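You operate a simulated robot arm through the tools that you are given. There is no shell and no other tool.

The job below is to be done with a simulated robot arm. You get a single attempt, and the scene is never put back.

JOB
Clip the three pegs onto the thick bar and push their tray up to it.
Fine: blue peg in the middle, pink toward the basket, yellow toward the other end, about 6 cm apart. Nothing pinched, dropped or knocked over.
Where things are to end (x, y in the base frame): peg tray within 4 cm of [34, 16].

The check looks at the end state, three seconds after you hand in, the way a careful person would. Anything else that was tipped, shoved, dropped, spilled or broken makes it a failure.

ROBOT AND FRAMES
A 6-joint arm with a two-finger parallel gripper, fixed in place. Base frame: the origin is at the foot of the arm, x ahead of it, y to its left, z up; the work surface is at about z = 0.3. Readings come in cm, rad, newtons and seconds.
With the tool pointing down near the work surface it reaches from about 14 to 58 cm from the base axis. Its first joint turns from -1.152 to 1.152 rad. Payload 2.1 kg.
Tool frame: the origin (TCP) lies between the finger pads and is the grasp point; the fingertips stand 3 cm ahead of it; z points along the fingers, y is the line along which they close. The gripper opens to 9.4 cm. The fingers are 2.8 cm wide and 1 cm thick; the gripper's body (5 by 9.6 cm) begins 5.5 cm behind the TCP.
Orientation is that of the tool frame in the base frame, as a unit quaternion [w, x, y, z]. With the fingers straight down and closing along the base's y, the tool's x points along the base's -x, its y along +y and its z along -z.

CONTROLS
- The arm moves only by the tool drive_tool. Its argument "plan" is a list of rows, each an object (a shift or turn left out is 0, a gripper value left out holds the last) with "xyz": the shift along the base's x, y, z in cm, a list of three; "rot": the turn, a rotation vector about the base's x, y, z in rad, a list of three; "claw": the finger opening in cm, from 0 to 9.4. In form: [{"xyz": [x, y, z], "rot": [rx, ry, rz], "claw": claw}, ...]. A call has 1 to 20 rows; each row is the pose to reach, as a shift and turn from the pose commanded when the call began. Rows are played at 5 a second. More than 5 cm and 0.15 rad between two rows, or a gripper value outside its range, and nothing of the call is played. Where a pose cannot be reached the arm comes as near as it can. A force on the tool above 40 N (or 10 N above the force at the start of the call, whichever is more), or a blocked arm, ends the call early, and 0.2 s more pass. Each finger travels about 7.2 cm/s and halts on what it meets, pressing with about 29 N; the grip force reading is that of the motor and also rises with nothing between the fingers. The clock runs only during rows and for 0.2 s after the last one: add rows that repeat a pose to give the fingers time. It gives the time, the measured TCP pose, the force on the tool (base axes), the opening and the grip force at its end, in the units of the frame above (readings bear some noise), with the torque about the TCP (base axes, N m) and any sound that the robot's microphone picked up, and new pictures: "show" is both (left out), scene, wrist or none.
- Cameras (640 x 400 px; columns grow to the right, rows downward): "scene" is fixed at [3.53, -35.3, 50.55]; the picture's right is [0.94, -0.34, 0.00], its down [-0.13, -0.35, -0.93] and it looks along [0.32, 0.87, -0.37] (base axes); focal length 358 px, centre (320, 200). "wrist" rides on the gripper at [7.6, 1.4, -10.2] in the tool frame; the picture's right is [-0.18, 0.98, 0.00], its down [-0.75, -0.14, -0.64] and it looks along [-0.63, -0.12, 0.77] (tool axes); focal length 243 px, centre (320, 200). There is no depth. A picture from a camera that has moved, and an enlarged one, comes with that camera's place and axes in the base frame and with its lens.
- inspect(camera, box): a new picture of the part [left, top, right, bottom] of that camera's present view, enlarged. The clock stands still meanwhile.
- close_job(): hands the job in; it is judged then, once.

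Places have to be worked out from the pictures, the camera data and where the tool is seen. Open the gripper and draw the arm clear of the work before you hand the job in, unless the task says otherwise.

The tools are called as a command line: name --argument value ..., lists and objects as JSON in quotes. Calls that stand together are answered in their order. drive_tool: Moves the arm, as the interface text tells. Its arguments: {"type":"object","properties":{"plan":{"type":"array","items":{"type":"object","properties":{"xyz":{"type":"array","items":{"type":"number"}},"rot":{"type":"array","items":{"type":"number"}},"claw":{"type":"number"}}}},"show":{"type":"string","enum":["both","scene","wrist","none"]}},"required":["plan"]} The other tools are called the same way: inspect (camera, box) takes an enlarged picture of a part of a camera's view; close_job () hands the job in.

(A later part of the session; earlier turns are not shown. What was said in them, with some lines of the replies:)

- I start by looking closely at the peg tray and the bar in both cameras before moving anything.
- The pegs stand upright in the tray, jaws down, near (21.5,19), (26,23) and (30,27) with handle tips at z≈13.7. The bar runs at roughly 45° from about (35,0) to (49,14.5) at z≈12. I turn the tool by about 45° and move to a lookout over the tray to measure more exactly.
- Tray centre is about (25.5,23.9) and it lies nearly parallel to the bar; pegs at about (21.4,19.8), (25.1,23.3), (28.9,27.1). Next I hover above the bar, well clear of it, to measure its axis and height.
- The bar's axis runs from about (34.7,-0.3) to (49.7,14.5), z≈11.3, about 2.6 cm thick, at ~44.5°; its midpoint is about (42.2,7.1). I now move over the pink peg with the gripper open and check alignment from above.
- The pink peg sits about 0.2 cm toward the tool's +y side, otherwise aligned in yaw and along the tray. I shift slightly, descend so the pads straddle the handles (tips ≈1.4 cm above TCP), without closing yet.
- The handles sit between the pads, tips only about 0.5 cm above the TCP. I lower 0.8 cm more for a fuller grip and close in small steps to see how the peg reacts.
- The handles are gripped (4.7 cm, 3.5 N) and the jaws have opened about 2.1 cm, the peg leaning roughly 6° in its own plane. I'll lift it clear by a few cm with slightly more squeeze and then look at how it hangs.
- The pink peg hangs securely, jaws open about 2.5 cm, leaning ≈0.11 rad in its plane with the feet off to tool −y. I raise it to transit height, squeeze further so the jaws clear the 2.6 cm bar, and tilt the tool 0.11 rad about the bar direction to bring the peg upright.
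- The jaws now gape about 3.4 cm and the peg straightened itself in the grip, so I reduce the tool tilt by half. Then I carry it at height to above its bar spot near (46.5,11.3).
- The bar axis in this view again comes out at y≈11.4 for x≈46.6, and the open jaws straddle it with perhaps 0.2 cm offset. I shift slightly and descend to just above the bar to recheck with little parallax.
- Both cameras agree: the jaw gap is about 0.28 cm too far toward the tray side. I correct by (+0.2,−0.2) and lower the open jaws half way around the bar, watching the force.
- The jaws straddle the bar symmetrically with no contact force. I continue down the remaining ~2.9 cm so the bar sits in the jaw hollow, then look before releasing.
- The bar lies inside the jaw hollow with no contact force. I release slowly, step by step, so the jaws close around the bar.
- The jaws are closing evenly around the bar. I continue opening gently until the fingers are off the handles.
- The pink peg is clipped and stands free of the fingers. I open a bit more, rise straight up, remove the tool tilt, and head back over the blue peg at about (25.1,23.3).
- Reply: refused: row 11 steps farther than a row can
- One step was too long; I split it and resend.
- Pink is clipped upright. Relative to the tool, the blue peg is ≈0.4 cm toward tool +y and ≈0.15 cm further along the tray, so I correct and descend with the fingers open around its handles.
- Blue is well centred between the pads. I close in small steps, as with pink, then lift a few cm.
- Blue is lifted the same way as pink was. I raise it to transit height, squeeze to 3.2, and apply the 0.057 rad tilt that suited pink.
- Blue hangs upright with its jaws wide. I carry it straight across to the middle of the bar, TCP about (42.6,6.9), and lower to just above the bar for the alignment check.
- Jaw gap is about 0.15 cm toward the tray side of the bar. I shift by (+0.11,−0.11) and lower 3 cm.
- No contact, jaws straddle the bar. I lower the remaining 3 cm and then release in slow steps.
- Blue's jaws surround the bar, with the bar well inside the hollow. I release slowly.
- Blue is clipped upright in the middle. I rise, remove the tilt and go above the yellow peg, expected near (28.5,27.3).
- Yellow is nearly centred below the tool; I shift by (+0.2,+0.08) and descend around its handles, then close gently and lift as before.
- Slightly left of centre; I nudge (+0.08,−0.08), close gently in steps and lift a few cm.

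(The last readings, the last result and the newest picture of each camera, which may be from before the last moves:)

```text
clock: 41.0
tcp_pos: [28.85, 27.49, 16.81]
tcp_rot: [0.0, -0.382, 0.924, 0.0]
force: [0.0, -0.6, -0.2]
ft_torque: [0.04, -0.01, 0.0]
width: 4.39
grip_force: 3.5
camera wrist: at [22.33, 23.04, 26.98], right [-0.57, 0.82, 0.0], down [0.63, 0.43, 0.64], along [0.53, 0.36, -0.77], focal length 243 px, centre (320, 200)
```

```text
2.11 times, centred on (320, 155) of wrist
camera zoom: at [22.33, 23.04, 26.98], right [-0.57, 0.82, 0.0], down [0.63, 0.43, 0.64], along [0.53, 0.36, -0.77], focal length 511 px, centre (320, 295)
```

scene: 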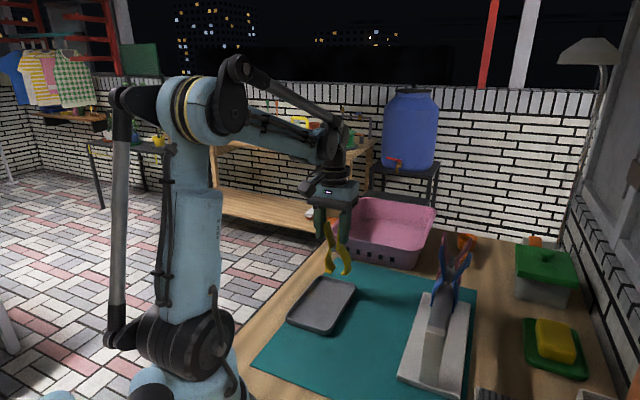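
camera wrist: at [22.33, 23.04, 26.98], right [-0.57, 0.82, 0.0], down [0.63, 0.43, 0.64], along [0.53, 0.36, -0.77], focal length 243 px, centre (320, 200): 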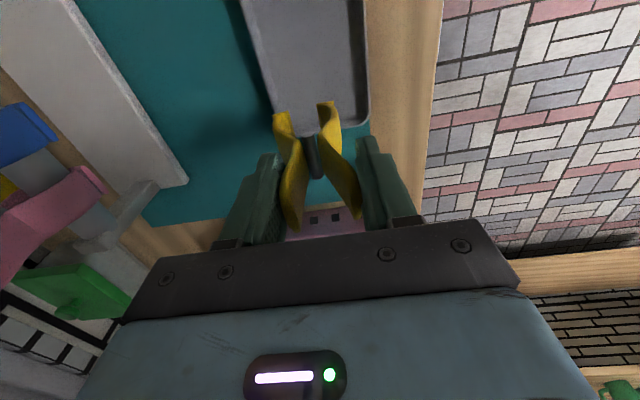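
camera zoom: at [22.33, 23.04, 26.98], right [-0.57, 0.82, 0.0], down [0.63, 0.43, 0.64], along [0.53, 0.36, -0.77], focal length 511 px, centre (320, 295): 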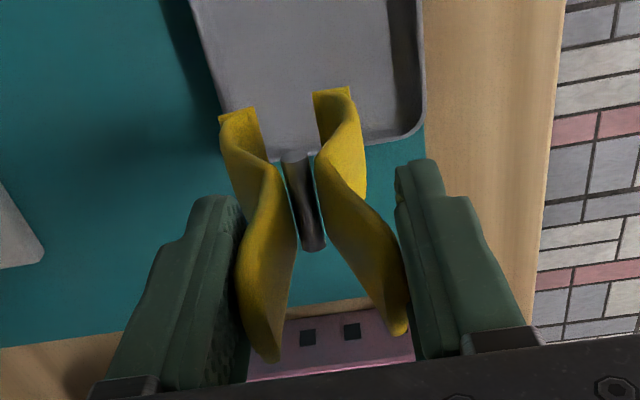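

Yellow is lifted cleanly. I raise it to transit height with jaws opened wide and the slight tilt, and move into its own lane (away from blue) before approaching the bar.

drive_tool --plan '[{"xyz": [0, 0, 3.5], "claw": 4.0}, {"xyz": [0, 0, 7], "claw": 3.8}, {"xyz": [0, 0, 11], "claw": 3.6}, {"xyz": [0, 0, 12], "rot": [0.02, 0.02, 0], "claw": 3.4}, {"xyz": [0, 0, 12], "rot": [0.04, 0.04, 0], "claw": 3.2}, {"xyz": [0, 0, 12], "rot": [0.04, 0.04, 0], "claw": 3.2}, {"xyz": [0.3, -4.2, 12], "rot": [0.04, 0.04, 0], "claw": 3.2}, {"xyz": [0.6, -8.4, 12], "rot": [0.04, 0.04, 0], "claw": 3.2}, {"xyz": [0.9, -12.6, 12], "rot": [0.04, 0.04, 0], "claw": 3.2}, {"xyz": [1.3, -16.5, 12], "rot": [0.04, 0.04, 0], "claw": 3.2}, {"xyz": [4.1, -19.4, 12], "rot": [0.04, 0.04, 0], "claw": 3.2}, {"xyz": [6.9, -22.3, 12], "rot": [0.04, 0.04, 0], "claw": 3.2}, {"xyz": [9.65, -25.1, 12], "rot": [0.04, 0.04, 0], "claw": 3.2}, {"xyz": [9.65, -25.1, 10], "rot": [0.04, 0.04, 0], "claw": 3.2}, {"xyz": [9.65, -25.1, 8], "rot": [0.04, 0.04, 0], "claw": 3.2}, {"xyz": [9.65, -25.1, 8], "rot": [0.04, 0.04, 0], "claw": 3.2}]'

inspect --camera "wrist" --box '[290, 60, 360, 130]'

inspect --camera "scene" --box '[410, 230, 490, 350]'

inspect --camera "wrist" --box '[260, 60, 380, 220]'

```text
clock: 44.4
tcp_pos: [38.33, 2.38, 24.65]
tcp_rot: [-0.01, -0.383, 0.924, 0.026]
force: [-0.1, -0.3, 0.2]
ft_torque: [0.0, 0.0, 0.0]
width: 3.44
grip_force: 3.8
camera wrist: at [32.42, -2.4, 34.84], right [-0.56, 0.82, 0.06], down [0.66, 0.41, 0.63], along [0.5, 0.39, -0.77], focal length 243 px, centre (320, 200)
```

scene: 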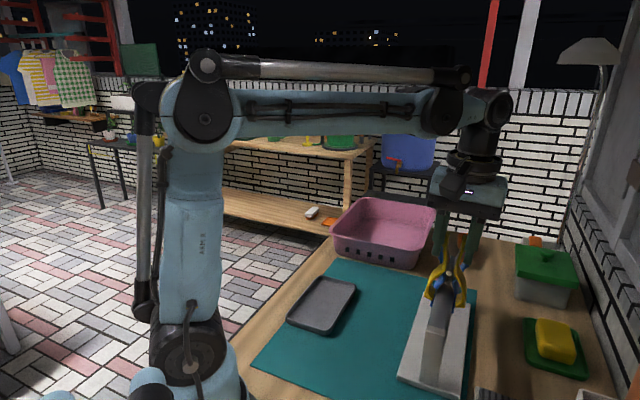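
wrist: 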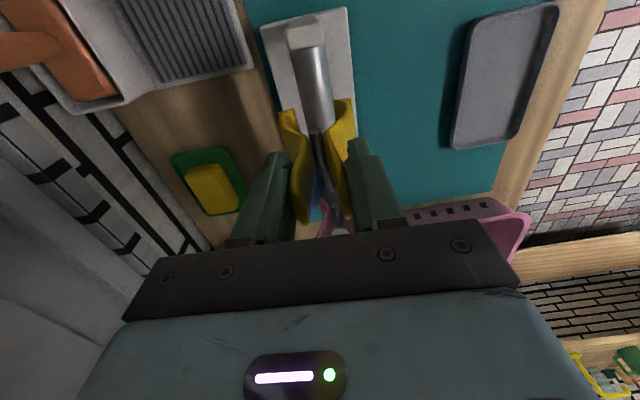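

```text
5.71 times, centred on (325, 95) of wrist
camera zoom: at [32.42, -2.4, 34.84], right [-0.56, 0.82, 0.06], down [0.66, 0.41, 0.63], along [0.5, 0.39, -0.77], focal length 1386 px, centre (291, 800)
```

zoom: 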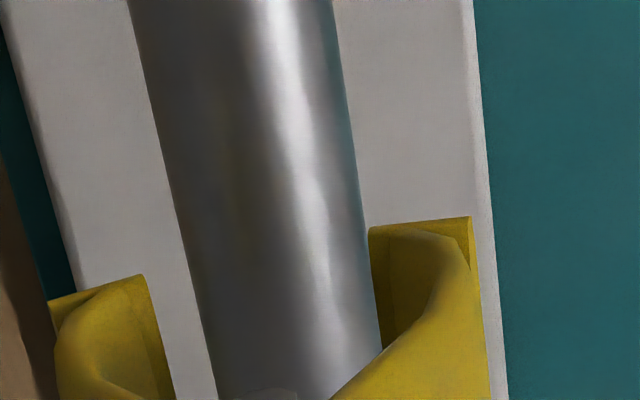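

```text
3.33 times, centred on (450, 290) of scene
camera zoom: at [3.53, -35.3, 50.55], right [0.94, -0.34, 0.0], down [-0.13, -0.35, -0.93], along [0.32, 0.87, -0.37], focal length 1194 px, centre (-113, -100)
```

zoom: 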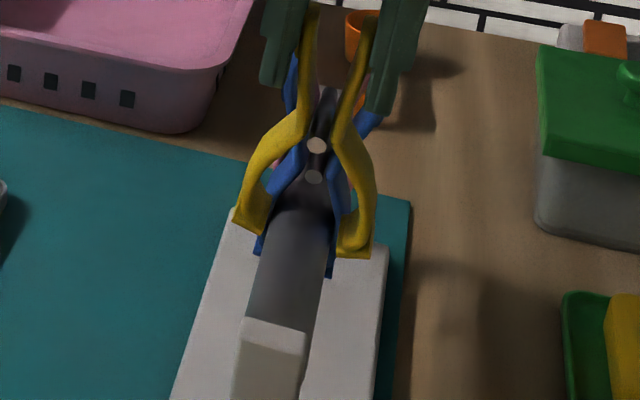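

```text
2.50 times, centred on (320, 140) of wrist
camera zoom: at [32.42, -2.4, 34.84], right [-0.56, 0.82, 0.06], down [0.66, 0.41, 0.63], along [0.5, 0.39, -0.77], focal length 606 px, centre (320, 350)
```

zoom: 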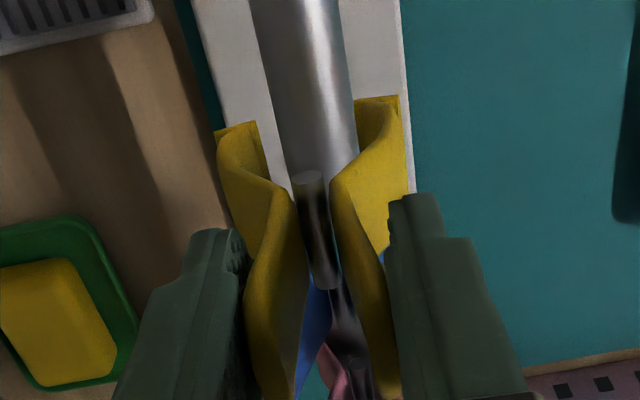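

Here the jaw gap is about 0.27 cm to the far side of the bar. I shift by (−0.19,+0.19) and lower 3 cm.

drive_tool --plan '[{"xyz": [-0.19, 0.19, 0]}, {"xyz": [-0.19, 0.19, -1]}, {"xyz": [-0.19, 0.19, -2]}, {"xyz": [-0.19, 0.19, -3]}, {"xyz": [-0.19, 0.19, -3]}]'

inspect --camera "wrist" --box '[270, 60, 370, 180]'

inspect --camera "scene" --box '[410, 230, 490, 350]'

```text
clock: 45.6
tcp_pos: [38.19, 2.6, 21.63]
tcp_rot: [-0.011, -0.382, 0.924, 0.026]
force: [0.7, -0.4, -0.4]
ft_torque: [0.03, -0.01, 0.03]
width: 3.46
grip_force: 4.1
camera wrist: at [32.21, -2.22, 31.87], right [-0.56, 0.82, 0.06], down [0.66, 0.41, 0.63], along [0.5, 0.39, -0.77], focal length 243 px, centre (320, 200)
```

scene: 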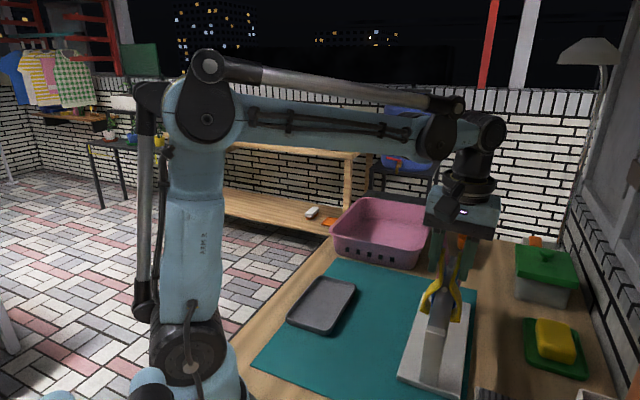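
wrist: 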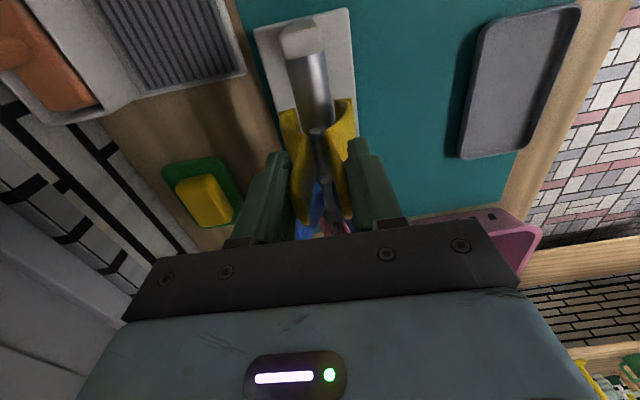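

```text
3.33 times, centred on (320, 120) of wrist
camera zoom: at [32.21, -2.22, 31.87], right [-0.56, 0.82, 0.06], down [0.66, 0.41, 0.63], along [0.5, 0.39, -0.77], focal length 809 px, centre (320, 467)
```

zoom: 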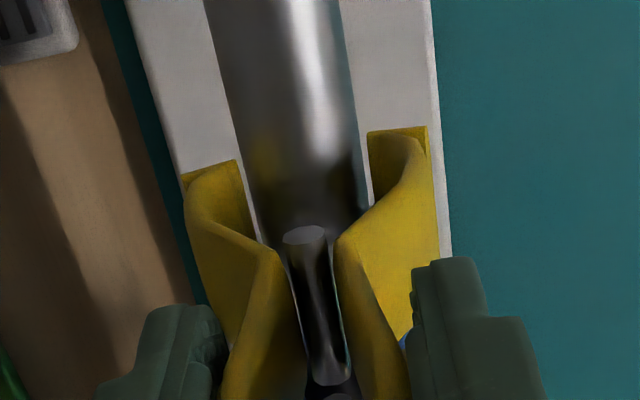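

```text
3.33 times, centred on (450, 290) of scene
camera zoom: at [3.53, -35.3, 50.55], right [0.94, -0.34, 0.0], down [-0.13, -0.35, -0.93], along [0.32, 0.87, -0.37], focal length 1194 px, centre (-113, -100)
```

zoom: 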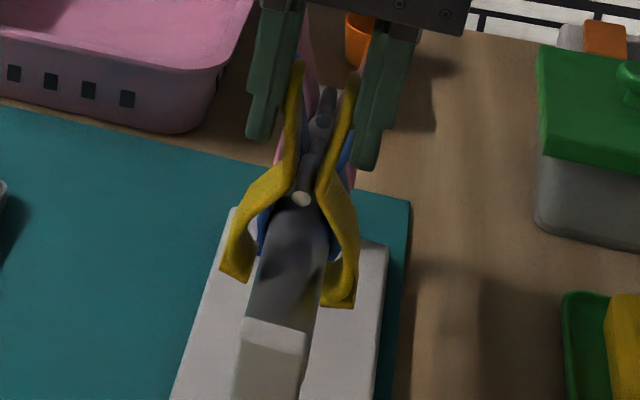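

Symmetric and force-free. I lower the last 2.9 cm.

drive_tool --plan '[{"xyz": [0, 0, -1]}, {"xyz": [0, 0, -2]}, {"xyz": [0, 0, -2.9]}, {"xyz": [0, 0, -2.9]}]'

inspect --camera "scene" --box '[410, 230, 490, 350]'

```text
clock: 46.6
tcp_pos: [38.21, 2.55, 18.79]
tcp_rot: [-0.011, -0.382, 0.924, 0.027]
force: [0.2, -0.1, -0.4]
ft_torque: [0.05, 0.03, -0.01]
width: 3.44
grip_force: 3.6
camera wrist: at [32.13, -2.29, 29.01], right [-0.56, 0.82, 0.06], down [0.66, 0.41, 0.63], along [0.5, 0.39, -0.77], focal length 243 px, centre (320, 200)
```

scene: 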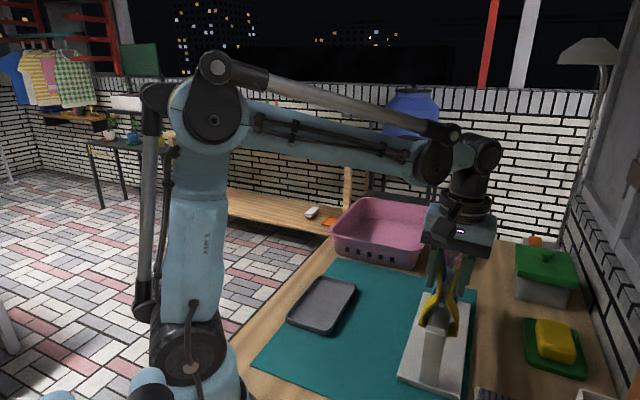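
wrist: 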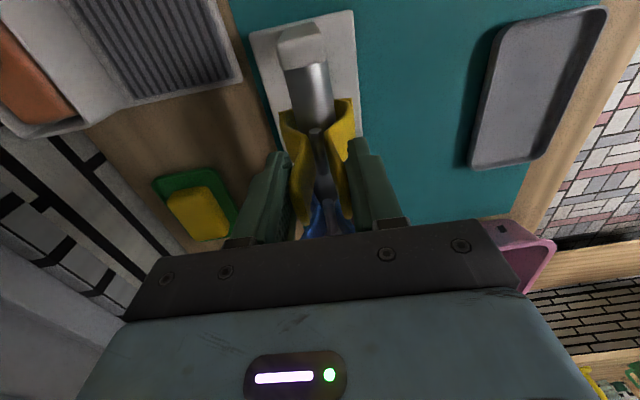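

```text
3.33 times, centred on (450, 290) of scene
camera zoom: at [3.53, -35.3, 50.55], right [0.94, -0.34, 0.0], down [-0.13, -0.35, -0.93], along [0.32, 0.87, -0.37], focal length 1194 px, centre (-113, -100)
```

zoom: 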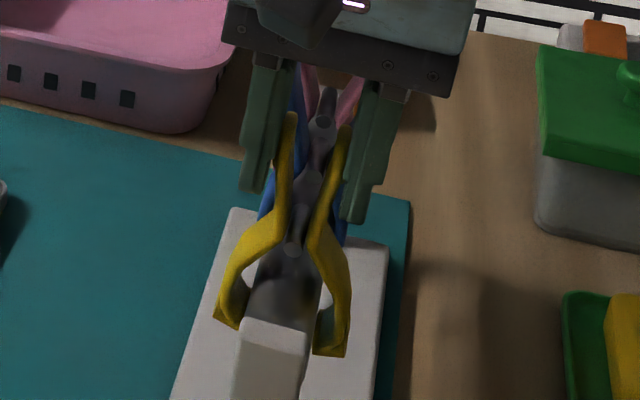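

Spacing to blue reads about 6.1 cm. I release yellow slowly onto the bar.

drive_tool --plan '[{"xyz": [0, 0, 0], "claw": 3.7}, {"xyz": [0, 0, 0], "claw": 4.1}, {"xyz": [0, 0, 0], "claw": 4.5}, {"xyz": [0, 0, 0], "claw": 4.9}, {"xyz": [0, 0, 0], "claw": 5.3}, {"xyz": [0, 0, 0], "claw": 5.6}, {"xyz": [0, 0, 0], "claw": 5.9}, {"xyz": [0, 0, 0], "claw": 6.2}, {"xyz": [0, 0, 0], "claw": 6.6}, {"xyz": [0, 0, 0], "claw": 7.2}, {"xyz": [0, 0, 0], "claw": 7.2}]'

inspect --camera "scene" --box '[410, 230, 490, 350]'

inspect --camera "wrist" --box '[230, 60, 410, 240]'

```text
clock: 49.0
tcp_pos: [38.12, 2.51, 18.81]
tcp_rot: [-0.011, -0.382, 0.924, 0.026]
force: [0.4, -0.6, -1.2]
ft_torque: [-0.01, 0.02, 0.01]
width: 7.22
grip_force: 0.1
camera wrist: at [32.13, -2.29, 29.02], right [-0.56, 0.82, 0.06], down [0.66, 0.41, 0.63], along [0.5, 0.39, -0.77], focal length 243 px, centre (320, 200)
```

scene: 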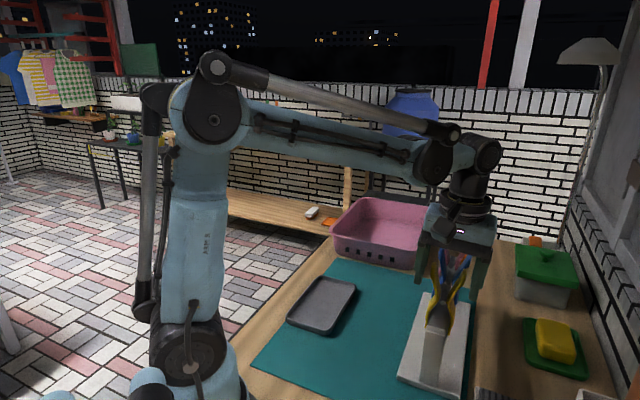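
wrist: 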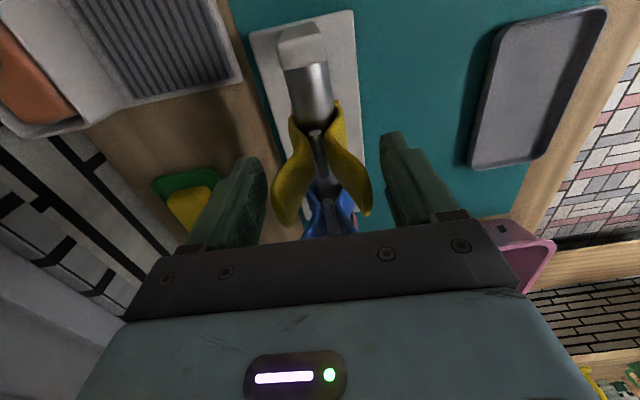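

```text
3.33 times, centred on (450, 290) of scene
camera zoom: at [3.53, -35.3, 50.55], right [0.94, -0.34, 0.0], down [-0.13, -0.35, -0.93], along [0.32, 0.87, -0.37], focal length 1194 px, centre (-113, -100)
```

zoom: 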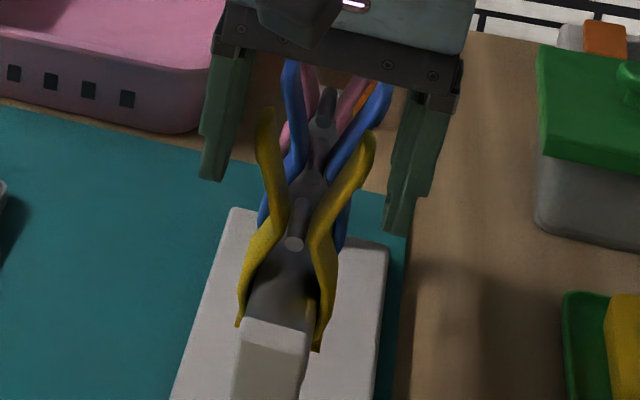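

```text
2.22 times, centred on (320, 150) of wrist
camera zoom: at [32.13, -2.29, 29.02], right [-0.56, 0.82, 0.06], down [0.66, 0.41, 0.63], along [0.5, 0.39, -0.77], focal length 539 px, centre (320, 311)
```

zoom: 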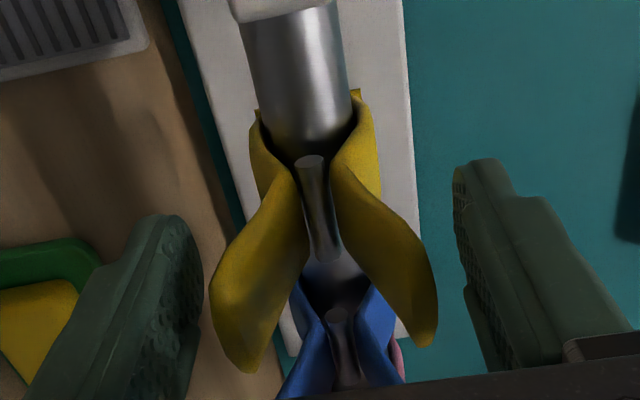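

All three pegs are clipped in order. I rise straight up, remove the tilt, and back away from the bar toward the tray side.

drive_tool --plan '[{"xyz": [0, 0, 0], "claw": 8.4}, {"xyz": [0, 0, 2], "claw": 8.4}, {"xyz": [0, 0, 4.5], "claw": 8.4}, {"xyz": [0, 0, 8], "claw": 8.4}, {"xyz": [0, 0, 10], "rot": [-0.04, -0.04, 0], "claw": 8.4}, {"xyz": [-3, 3, 10], "rot": [-0.04, -0.04, 0], "claw": 8.4}, {"xyz": [-6, 6, 10], "rot": [-0.04, -0.04, 0], "claw": 8.4}, {"xyz": [-9, 9, 10], "rot": [-0.04, -0.04, 0], "claw": 8.4}, {"xyz": [-12, 12, 10], "rot": [-0.04, -0.04, 0], "claw": 8.4}, {"xyz": [-12, 12, 10], "rot": [-0.04, -0.04, 0], "claw": 8.4}]'

inspect --camera "scene" --box '[380, 210, 500, 400]'

inspect --camera "scene" --box '[270, 260, 370, 340]'

```text
clock: 51.2
tcp_pos: [26.21, 14.44, 28.84]
tcp_rot: [0.0, -0.382, 0.924, 0.0]
force: [-0.9, 1.4, 0.1]
ft_torque: [0.0, -0.02, -0.01]
width: 8.39
grip_force: 0.0
camera wrist: at [19.73, 10.11, 39.02], right [-0.56, 0.83, 0.0], down [0.63, 0.43, 0.64], along [0.53, 0.36, -0.77], focal length 243 px, centre (320, 200)
```

scene: 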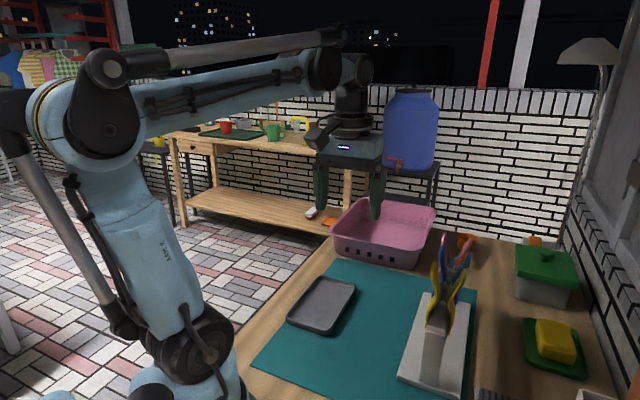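
wrist: 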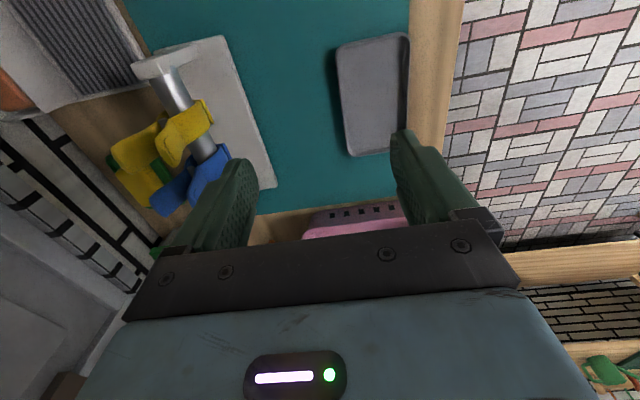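

```text
2.11 times, centred on (440, 305) of scene
camera zoom: at [3.53, -35.3, 50.55], right [0.94, -0.34, 0.0], down [-0.13, -0.35, -0.93], along [0.32, 0.87, -0.37], focal length 754 px, centre (67, -21)
```

zoom: 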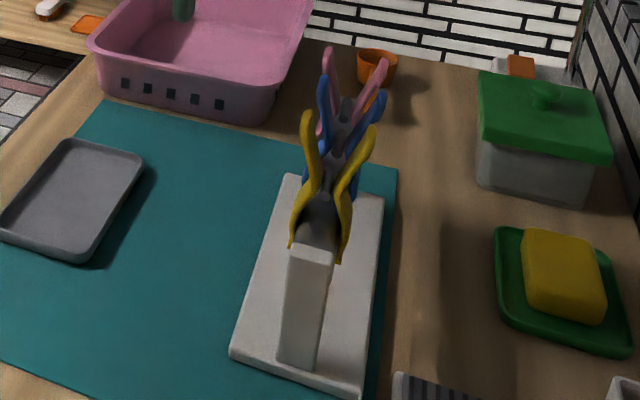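

```text
5.00 times, centred on (320, 300) of scene
camera zoom: at [3.53, -35.3, 50.55], right [0.94, -0.34, 0.0], down [-0.13, -0.35, -0.93], along [0.32, 0.87, -0.37], focal length 1791 px, centre (320, -300)
```

zoom: 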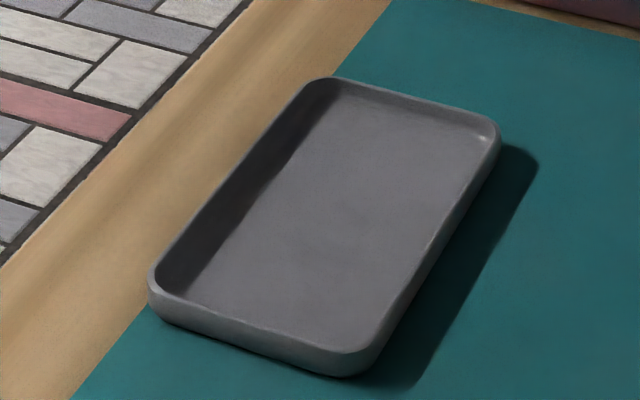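

All pegs are clipped neatly and the stand hasn't moved. The empty tray (about 16.8 × 9.2 cm, rim ≈1.2 cm high) is centred near (25.4,24.0). I turn the tool −90° so both fingers can push the tray's back long side evenly, and move to behind it, still high.

drive_tool --plan '[{"xyz": [-0.5, 1.2, 0], "rot": [0, 0, -0.14]}, {"xyz": [-1, 2.4, 0], "rot": [0, 0, -0.28]}, {"xyz": [-1.5, 3.7, 0], "rot": [0, 0, -0.42]}, {"xyz": [-2, 4.9, 0], "rot": [0, 0, -0.56]}, {"xyz": [-2.5, 6.1, 0], "rot": [0, 0, -0.7]}, {"xyz": [-3, 7.4, 0], "rot": [0, 0, -0.84]}, {"xyz": [-3.5, 8.6, 0], "rot": [0, 0, -0.98]}, {"xyz": [-4, 9.8, 0], "rot": [0, 0, -1.12]}, {"xyz": [-4.5, 11, 0], "rot": [0, 0, -1.26]}, {"xyz": [-5, 12.2, -1], "rot": [0, 0, -1.4]}, {"xyz": [-5.5, 13.4, -3], "rot": [0, 0, -1.5]}, {"xyz": [-5.9, 14.7, -6], "rot": [0, 0, -1.571]}, {"xyz": [-5.9, 14.7, -8], "rot": [0, 0, -1.571]}, {"xyz": [-5.9, 14.7, -8], "rot": [0, 0, -1.571], "claw": 8.0}]'

inspect --camera "wrist" --box '[160, 0, 480, 200]'

```text
clock: 54.2
tcp_pos: [20.49, 29.4, 20.61]
tcp_rot: [0.0, 0.382, 0.924, 0.0]
force: [-0.1, 0.2, -0.2]
ft_torque: [0.0, -0.04, -0.01]
width: 8.0
grip_force: 0.1
camera wrist: at [15.99, 35.72, 30.77], right [0.83, 0.56, 0.0], down [0.43, -0.63, 0.64], along [0.36, -0.53, -0.77], focal length 243 px, centre (320, 200)
```

scene: 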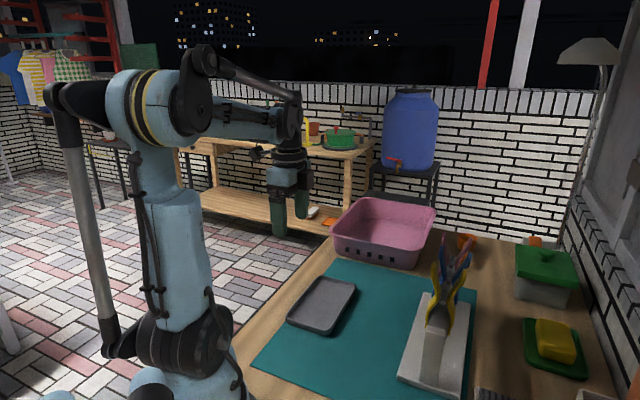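
wrist: 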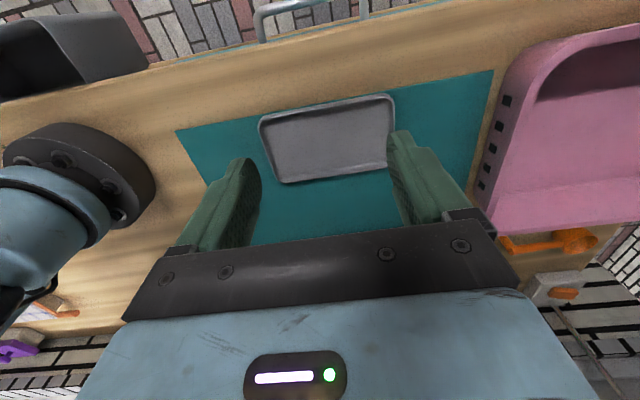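

```text
2.00 times, centred on (320, 100) of wrist
camera zoom: at [15.99, 35.72, 30.77], right [0.83, 0.56, 0.0], down [0.43, -0.63, 0.64], along [0.36, -0.53, -0.77], focal length 485 px, centre (320, 400)
```

zoom: 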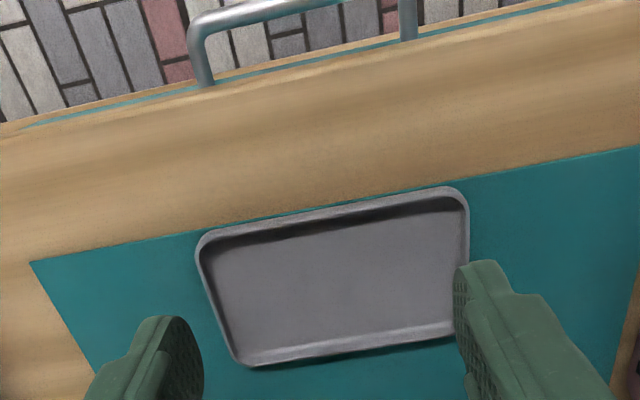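

The tool is centred behind the tray (≈0.1 cm off along it), fingertips about 1 cm clear of its back wall. I descend until the fingertips are ~0.8 cm up, low enough to catch the wall.

drive_tool --plan '[{"xyz": [0, 0, -4]}, {"xyz": [0, 0, -8]}, {"xyz": [0, 0, -11.5]}, {"xyz": [0, 0, -14]}, {"xyz": [0, 0, -15.8]}, {"xyz": [0, 0, -16.7]}, {"xyz": [0, 0, -16.7]}]'

inspect --camera "wrist" --box '[160, 40, 480, 240]'

inspect --camera "scene" --box '[240, 210, 400, 340]'

```text
clock: 55.8
tcp_pos: [20.44, 29.43, 4.15]
tcp_rot: [0.001, 0.383, 0.924, 0.001]
force: [0.0, -0.7, 0.0]
ft_torque: [0.02, 0.01, 0.01]
width: 7.98
grip_force: 0.0
camera wrist: at [16.02, 35.67, 14.24], right [0.82, 0.57, 0.0], down [0.43, -0.63, 0.64], along [0.36, -0.53, -0.77], focal length 243 px, centre (320, 200)
```

scene: 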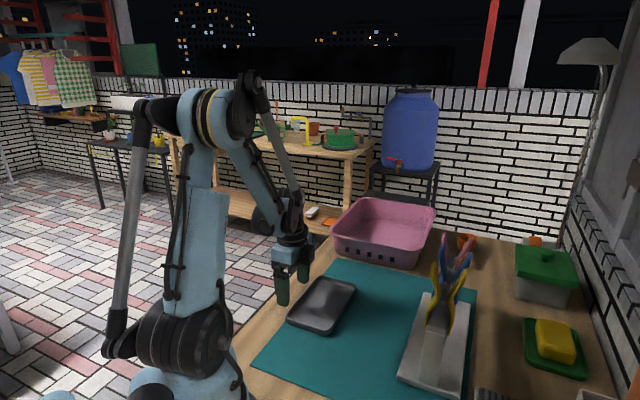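
wrist: 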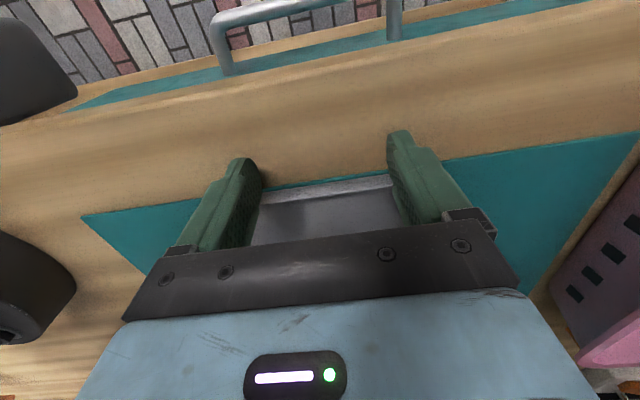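

```text
2.00 times, centred on (320, 140) of wrist
camera zoom: at [16.02, 35.67, 14.24], right [0.82, 0.57, 0.0], down [0.43, -0.63, 0.64], along [0.36, -0.53, -0.77], focal length 485 px, centre (320, 320)
```

zoom: 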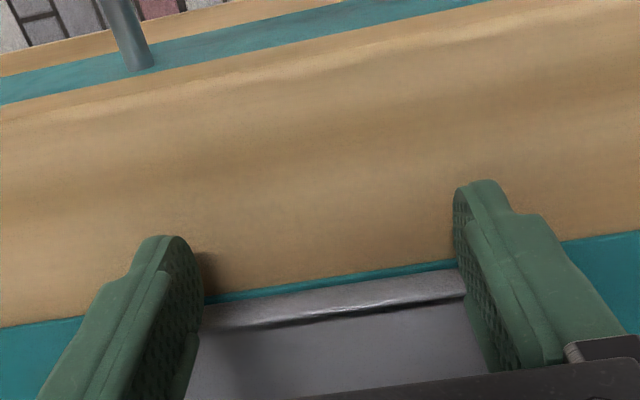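

```text
3.08 times, centred on (320, 275) of scene
camera zoom: at [3.53, -35.3, 50.55], right [0.94, -0.34, 0.0], down [-0.13, -0.35, -0.93], along [0.32, 0.87, -0.37], focal length 1102 px, centre (320, -31)
```

zoom: 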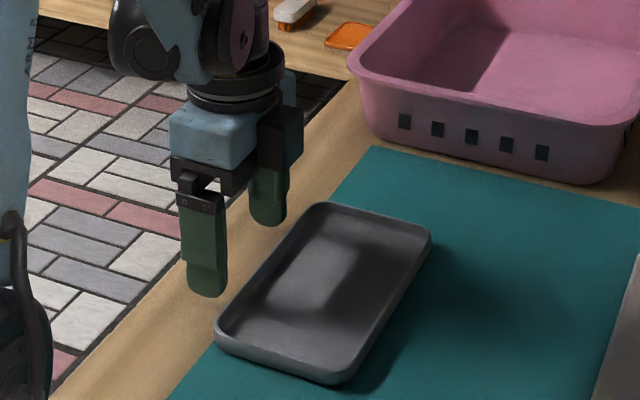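

Fingertips are just behind the tray's back wall. I lower 0.35 cm more and push slowly for the first 4 cm toward (0.727,−0.686), then check that the tray follows squarely.

drive_tool --plan '[{"xyz": [0, 0, -0.35]}, {"xyz": [0.36, -0.34, -0.35]}, {"xyz": [0.73, -0.69, -0.35]}, {"xyz": [1.09, -1.03, -0.35]}, {"xyz": [1.45, -1.37, -0.35]}, {"xyz": [1.82, -1.72, -0.35]}, {"xyz": [2.18, -2.06, -0.35]}, {"xyz": [2.54, -2.4, -0.35]}, {"xyz": [2.9, -2.74, -0.35]}, {"xyz": [2.9, -2.74, -0.35]}]'

inspect --camera "wrist" --box '[160, 40, 480, 240]'

inspect --camera "scene" --box '[240, 210, 400, 340]'

```text
clock: 58.0
tcp_pos: [23.33, 26.47, 3.78]
tcp_rot: [0.001, 0.382, 0.924, 0.0]
force: [0.5, -0.3, -0.1]
ft_torque: [0.01, 0.01, 0.0]
width: 8.0
grip_force: 0.1
camera wrist: at [18.8, 32.87, 13.89], right [0.83, 0.56, 0.0], down [0.43, -0.63, 0.64], along [0.36, -0.53, -0.77], focal length 243 px, centre (320, 200)
```

scene: 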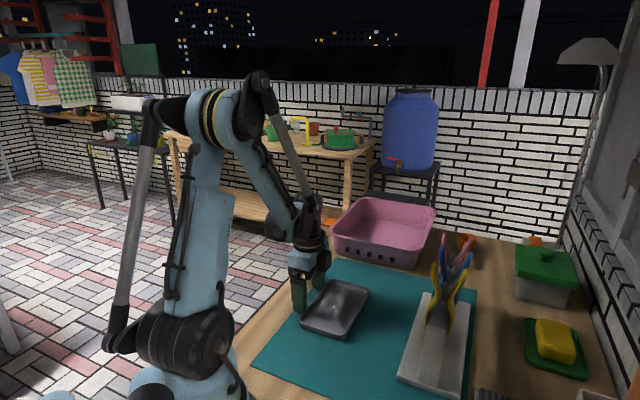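
wrist: 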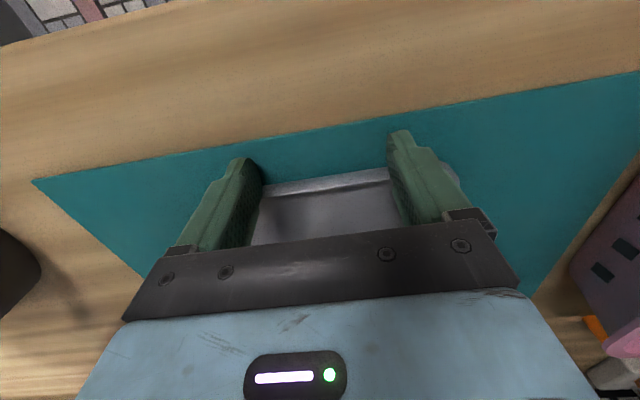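

```text
2.00 times, centred on (320, 140) of wrist
camera zoom: at [18.8, 32.87, 13.89], right [0.83, 0.56, 0.0], down [0.43, -0.63, 0.64], along [0.36, -0.53, -0.77], focal length 485 px, centre (320, 320)
```

zoom: 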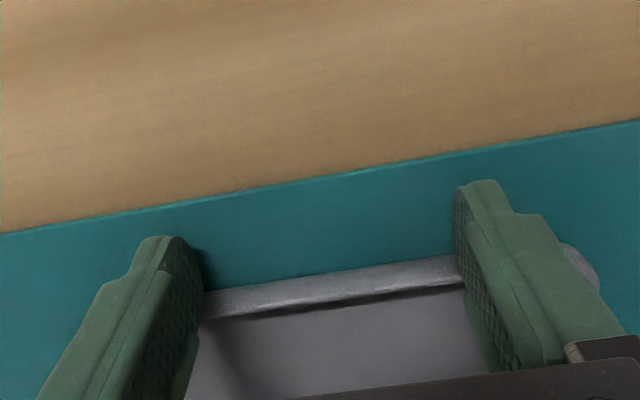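

```text
3.08 times, centred on (320, 275) of scene
camera zoom: at [3.53, -35.3, 50.55], right [0.94, -0.34, 0.0], down [-0.13, -0.35, -0.93], along [0.32, 0.87, -0.37], focal length 1102 px, centre (320, -31)
```

zoom: 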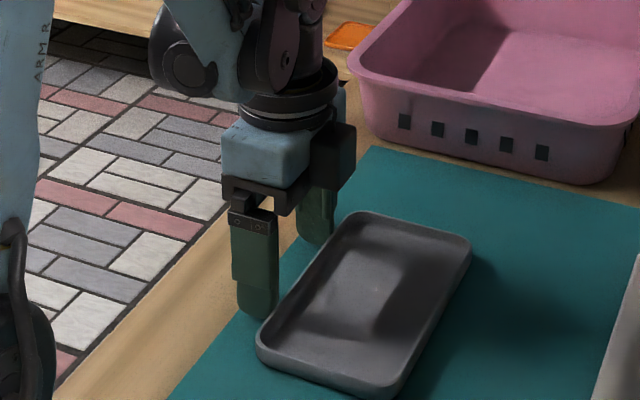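

The tray follows squarely (moved ≈3 cm, now centred near (27.6,22.1)). I continue the slow push by about (6.9,−6.6), ending near (34.5,15.5), with the front edge still a couple of cm from the stand's base.

drive_tool --plan '[{"xyz": [0.4, -0.38, 0]}, {"xyz": [0.8, -0.77, 0]}, {"xyz": [1.2, -1.15, 0]}, {"xyz": [1.6, -1.53, 0]}, {"xyz": [2.0, -1.91, 0]}, {"xyz": [2.4, -2.3, 0]}, {"xyz": [2.8, -2.68, 0]}, {"xyz": [3.2, -3.06, 0]}, {"xyz": [3.6, -3.44, 0]}, {"xyz": [4.0, -3.83, 0]}, {"xyz": [4.4, -4.21, 0]}, {"xyz": [4.4, -4.21, 0]}]'

inspect --camera "scene" --box '[280, 210, 480, 400]'

```text
clock: 60.6
tcp_pos: [27.72, 22.31, 3.7]
tcp_rot: [0.0, 0.383, 0.924, 0.0]
force: [-1.2, 0.3, -0.1]
ft_torque: [-0.02, 0.02, 0.01]
width: 8.01
grip_force: 0.1
camera wrist: at [23.17, 28.74, 13.83], right [0.82, 0.57, 0.0], down [0.43, -0.63, 0.64], along [0.36, -0.53, -0.77], focal length 243 px, centre (320, 200)
```

scene: 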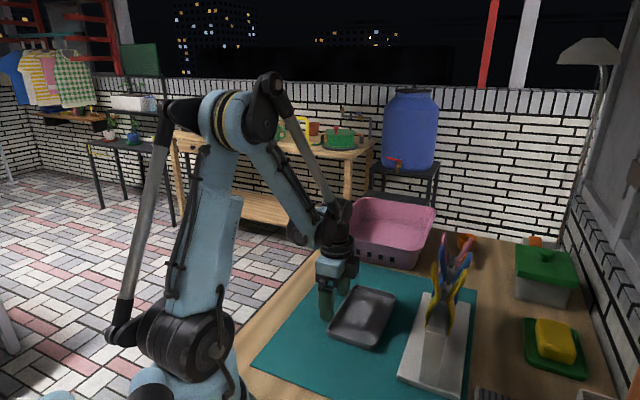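
wrist: 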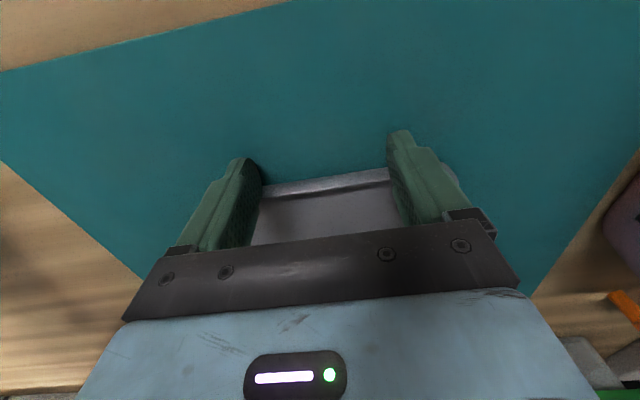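

```text
2.11 times, centred on (380, 305) of scene
camera zoom: at [3.53, -35.3, 50.55], right [0.94, -0.34, 0.0], down [-0.13, -0.35, -0.93], along [0.32, 0.87, -0.37], focal length 754 px, centre (194, -21)
```

zoom: 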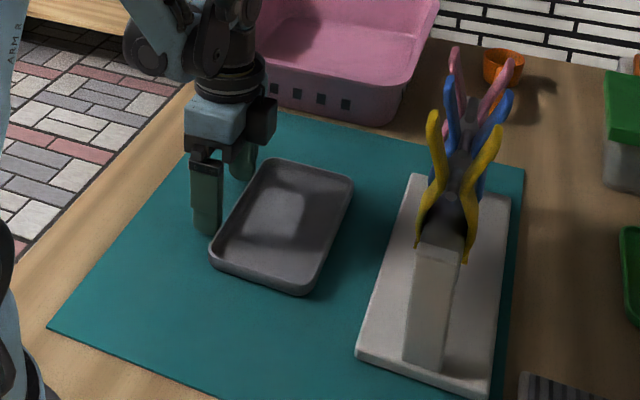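

The tray is centred near (32.0,18.0) and still square. I push the last ≈(2.4,−2.4).

drive_tool --plan '[{"xyz": [0.4, -0.4, 0]}, {"xyz": [0.8, -0.8, 0]}, {"xyz": [1.2, -1.2, 0]}, {"xyz": [1.6, -1.6, 0]}, {"xyz": [2.0, -2.0, 0]}, {"xyz": [2.4, -2.4, 0]}, {"xyz": [2.4, -2.4, 0]}]'

inspect --camera "scene" --box '[280, 210, 480, 400]'

```text
clock: 62.2
tcp_pos: [30.0, 19.9, 3.73]
tcp_rot: [0.0, 0.383, 0.924, 0.0]
force: [-1.0, -0.9, -0.1]
ft_torque: [-0.01, 0.01, 0.06]
width: 8.0
grip_force: 0.1
camera wrist: at [25.64, 26.22, 13.94], right [0.82, 0.57, 0.0], down [0.43, -0.63, 0.64], along [0.36, -0.53, -0.77], focal length 243 px, centre (320, 200)
```

scene: 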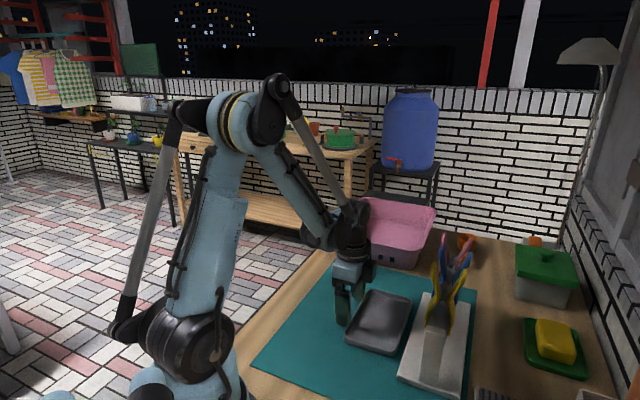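
wrist: 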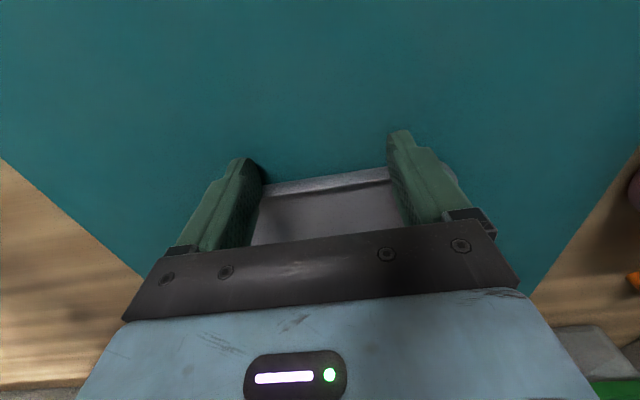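

```text
2.11 times, centred on (380, 305) of scene
camera zoom: at [3.53, -35.3, 50.55], right [0.94, -0.34, 0.0], down [-0.13, -0.35, -0.93], along [0.32, 0.87, -0.37], focal length 754 px, centre (194, -21)
```

zoom: 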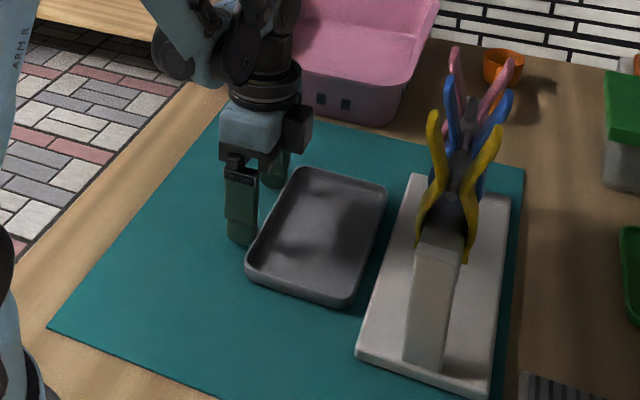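

The tray is now at about (34.4,15.5), parallel to and close up against the stand's base without touching it. I back the fingers off, rise, and retreat well clear for a final look.

drive_tool --plan '[{"xyz": [-0.7, 0.7, 0]}, {"xyz": [-1.8, 1.8, 0.3]}, {"xyz": [-2.5, 2.5, 3]}, {"xyz": [-2.5, 2.5, 7.5]}, {"xyz": [-2.5, 2.5, 12]}, {"xyz": [-3.5, 2.5, 16]}, {"xyz": [-5, 2.5, 20]}, {"xyz": [-7, 2, 24]}, {"xyz": [-8, 1, 26]}, {"xyz": [-8, 1, 26]}]'

inspect --camera "scene" --box '[300, 210, 500, 400]'

inspect --camera "wrist" --box '[160, 40, 480, 240]'

```text
clock: 64.4
tcp_pos: [21.83, 20.74, 29.71]
tcp_rot: [-0.001, 0.382, 0.924, 0.0]
force: [0.6, -0.5, -0.8]
ft_torque: [-0.02, 0.01, 0.0]
width: 7.97
grip_force: 0.1
camera wrist: at [17.46, 27.17, 39.81], right [0.83, 0.56, 0.0], down [0.43, -0.63, 0.64], along [0.36, -0.53, -0.77], focal length 243 px, centre (320, 200)
```

scene: 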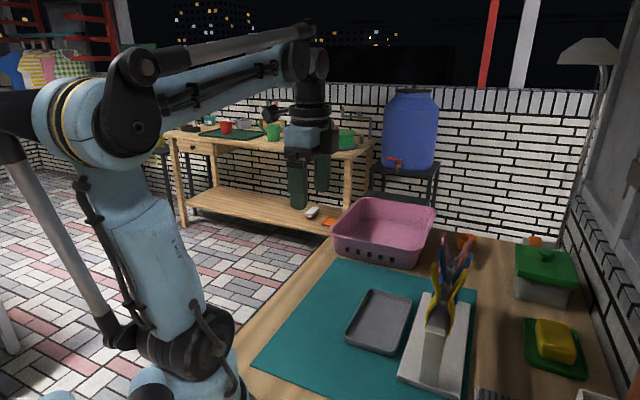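
wrist: 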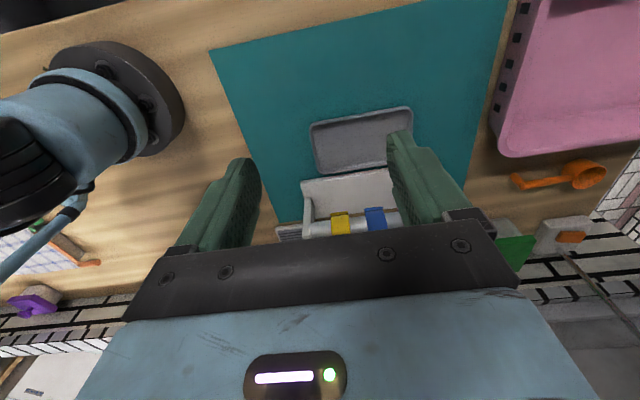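

```text
2.11 times, centred on (400, 305) of scene
camera zoom: at [3.53, -35.3, 50.55], right [0.94, -0.34, 0.0], down [-0.13, -0.35, -0.93], along [0.32, 0.87, -0.37], focal length 754 px, centre (152, -21)
```

zoom: 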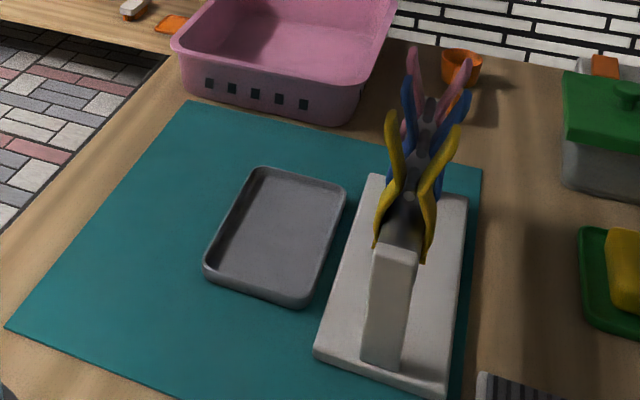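

```text
2.00 times, centred on (320, 140) of wrist
camera zoom: at [17.46, 27.17, 39.81], right [0.83, 0.56, 0.0], down [0.43, -0.63, 0.64], along [0.36, -0.53, -0.77], focal length 485 px, centre (320, 320)
```

zoom: 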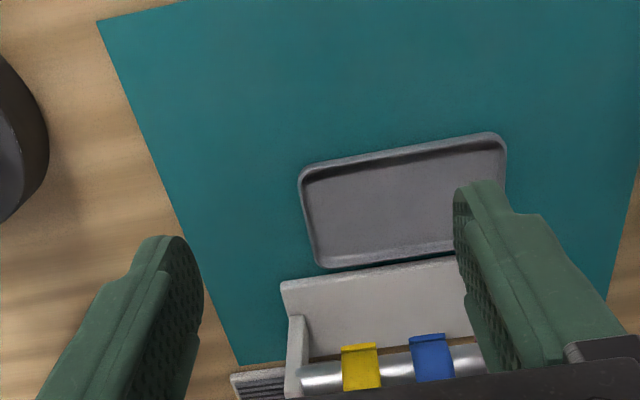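

The tray sits at about (34.1,15.5), square to the stand, and nothing else moved. I open the gripper fully and shift a little, staying high, to see all three pegs together once more.

drive_tool --plan '[{"xyz": [1, 3, 1], "claw": 9.3}, {"xyz": [2, 6, 2], "claw": 9.3}, {"xyz": [3, 9, 3], "claw": 9.3}, {"xyz": [3, 9, 3], "claw": 9.3}]'

inspect --camera "wrist" --box '[220, 80, 420, 240]'

inspect --camera "scene" --box '[410, 225, 490, 345]'

```text
clock: 65.4
tcp_pos: [24.98, 29.88, 32.62]
tcp_rot: [0.0, 0.383, 0.924, 0.0]
force: [0.3, -0.2, 0.1]
ft_torque: [-0.06, 0.01, 0.03]
width: 9.32
grip_force: 0.0
camera wrist: at [20.6, 36.24, 42.85], right [0.83, 0.57, 0.0], down [0.43, -0.63, 0.64], along [0.36, -0.53, -0.77], focal length 243 px, centre (320, 200)
```

scene: 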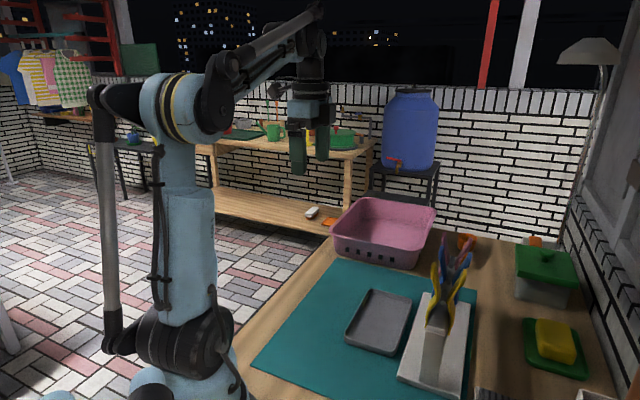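
wrist: 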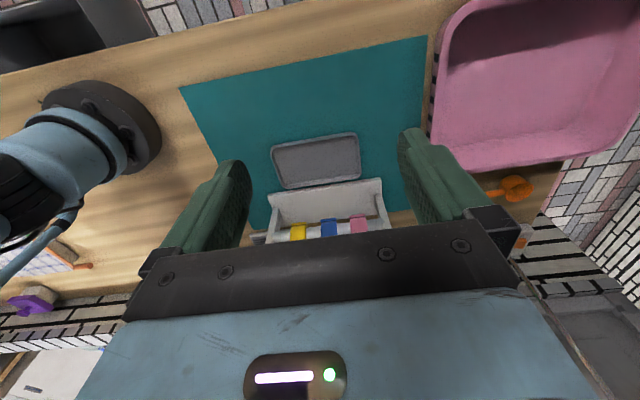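

```text
2.50 times, centred on (320, 160) of wrist
camera zoom: at [20.6, 36.24, 42.85], right [0.83, 0.57, 0.0], down [0.43, -0.63, 0.64], along [0.36, -0.53, -0.77], focal length 606 px, centre (320, 300)
```

zoom: 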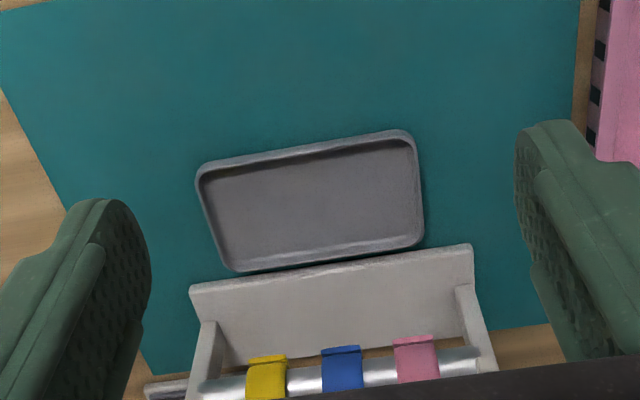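

```text
3.33 times, centred on (450, 285) of scene
camera zoom: at [3.53, -35.3, 50.55], right [0.94, -0.34, 0.0], down [-0.13, -0.35, -0.93], along [0.32, 0.87, -0.37], focal length 1194 px, centre (-113, -83)
```

zoom: 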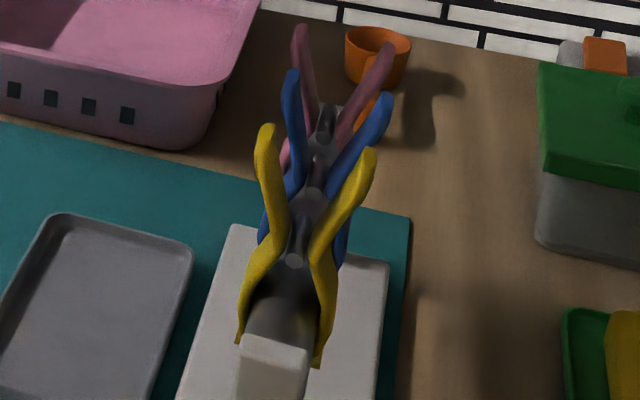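

The pegs sit evenly on the bar: yellow, blue in the middle, and pink toward the basket, about 6 cm apart. The tray is up by the stand at about (34,15.5), and the gripper is open and clear, so I hand the job in.

close_job

```text
The job is handed in.
```

All three pegs are clipped upright on the thick bar, and their tray is pushed up beside it. The job is handed in.

- **Pegs:** blue is in the middle, pink toward the basket and yellow toward the other end. Spacing came out at about 6.1 cm on each side of blue.
- **Tray:** its centre is at about (34.1, 15.5), roughly half a centimetre from the target. It sits square to the stand, with a gap of a few centimetres to the base, so it isn't touching.
- **Everything else:** I saw nothing dropped, tipped or moved in the final pictures. The gripper is open, and the arm is up at about z = 33 cm, clear of the work.
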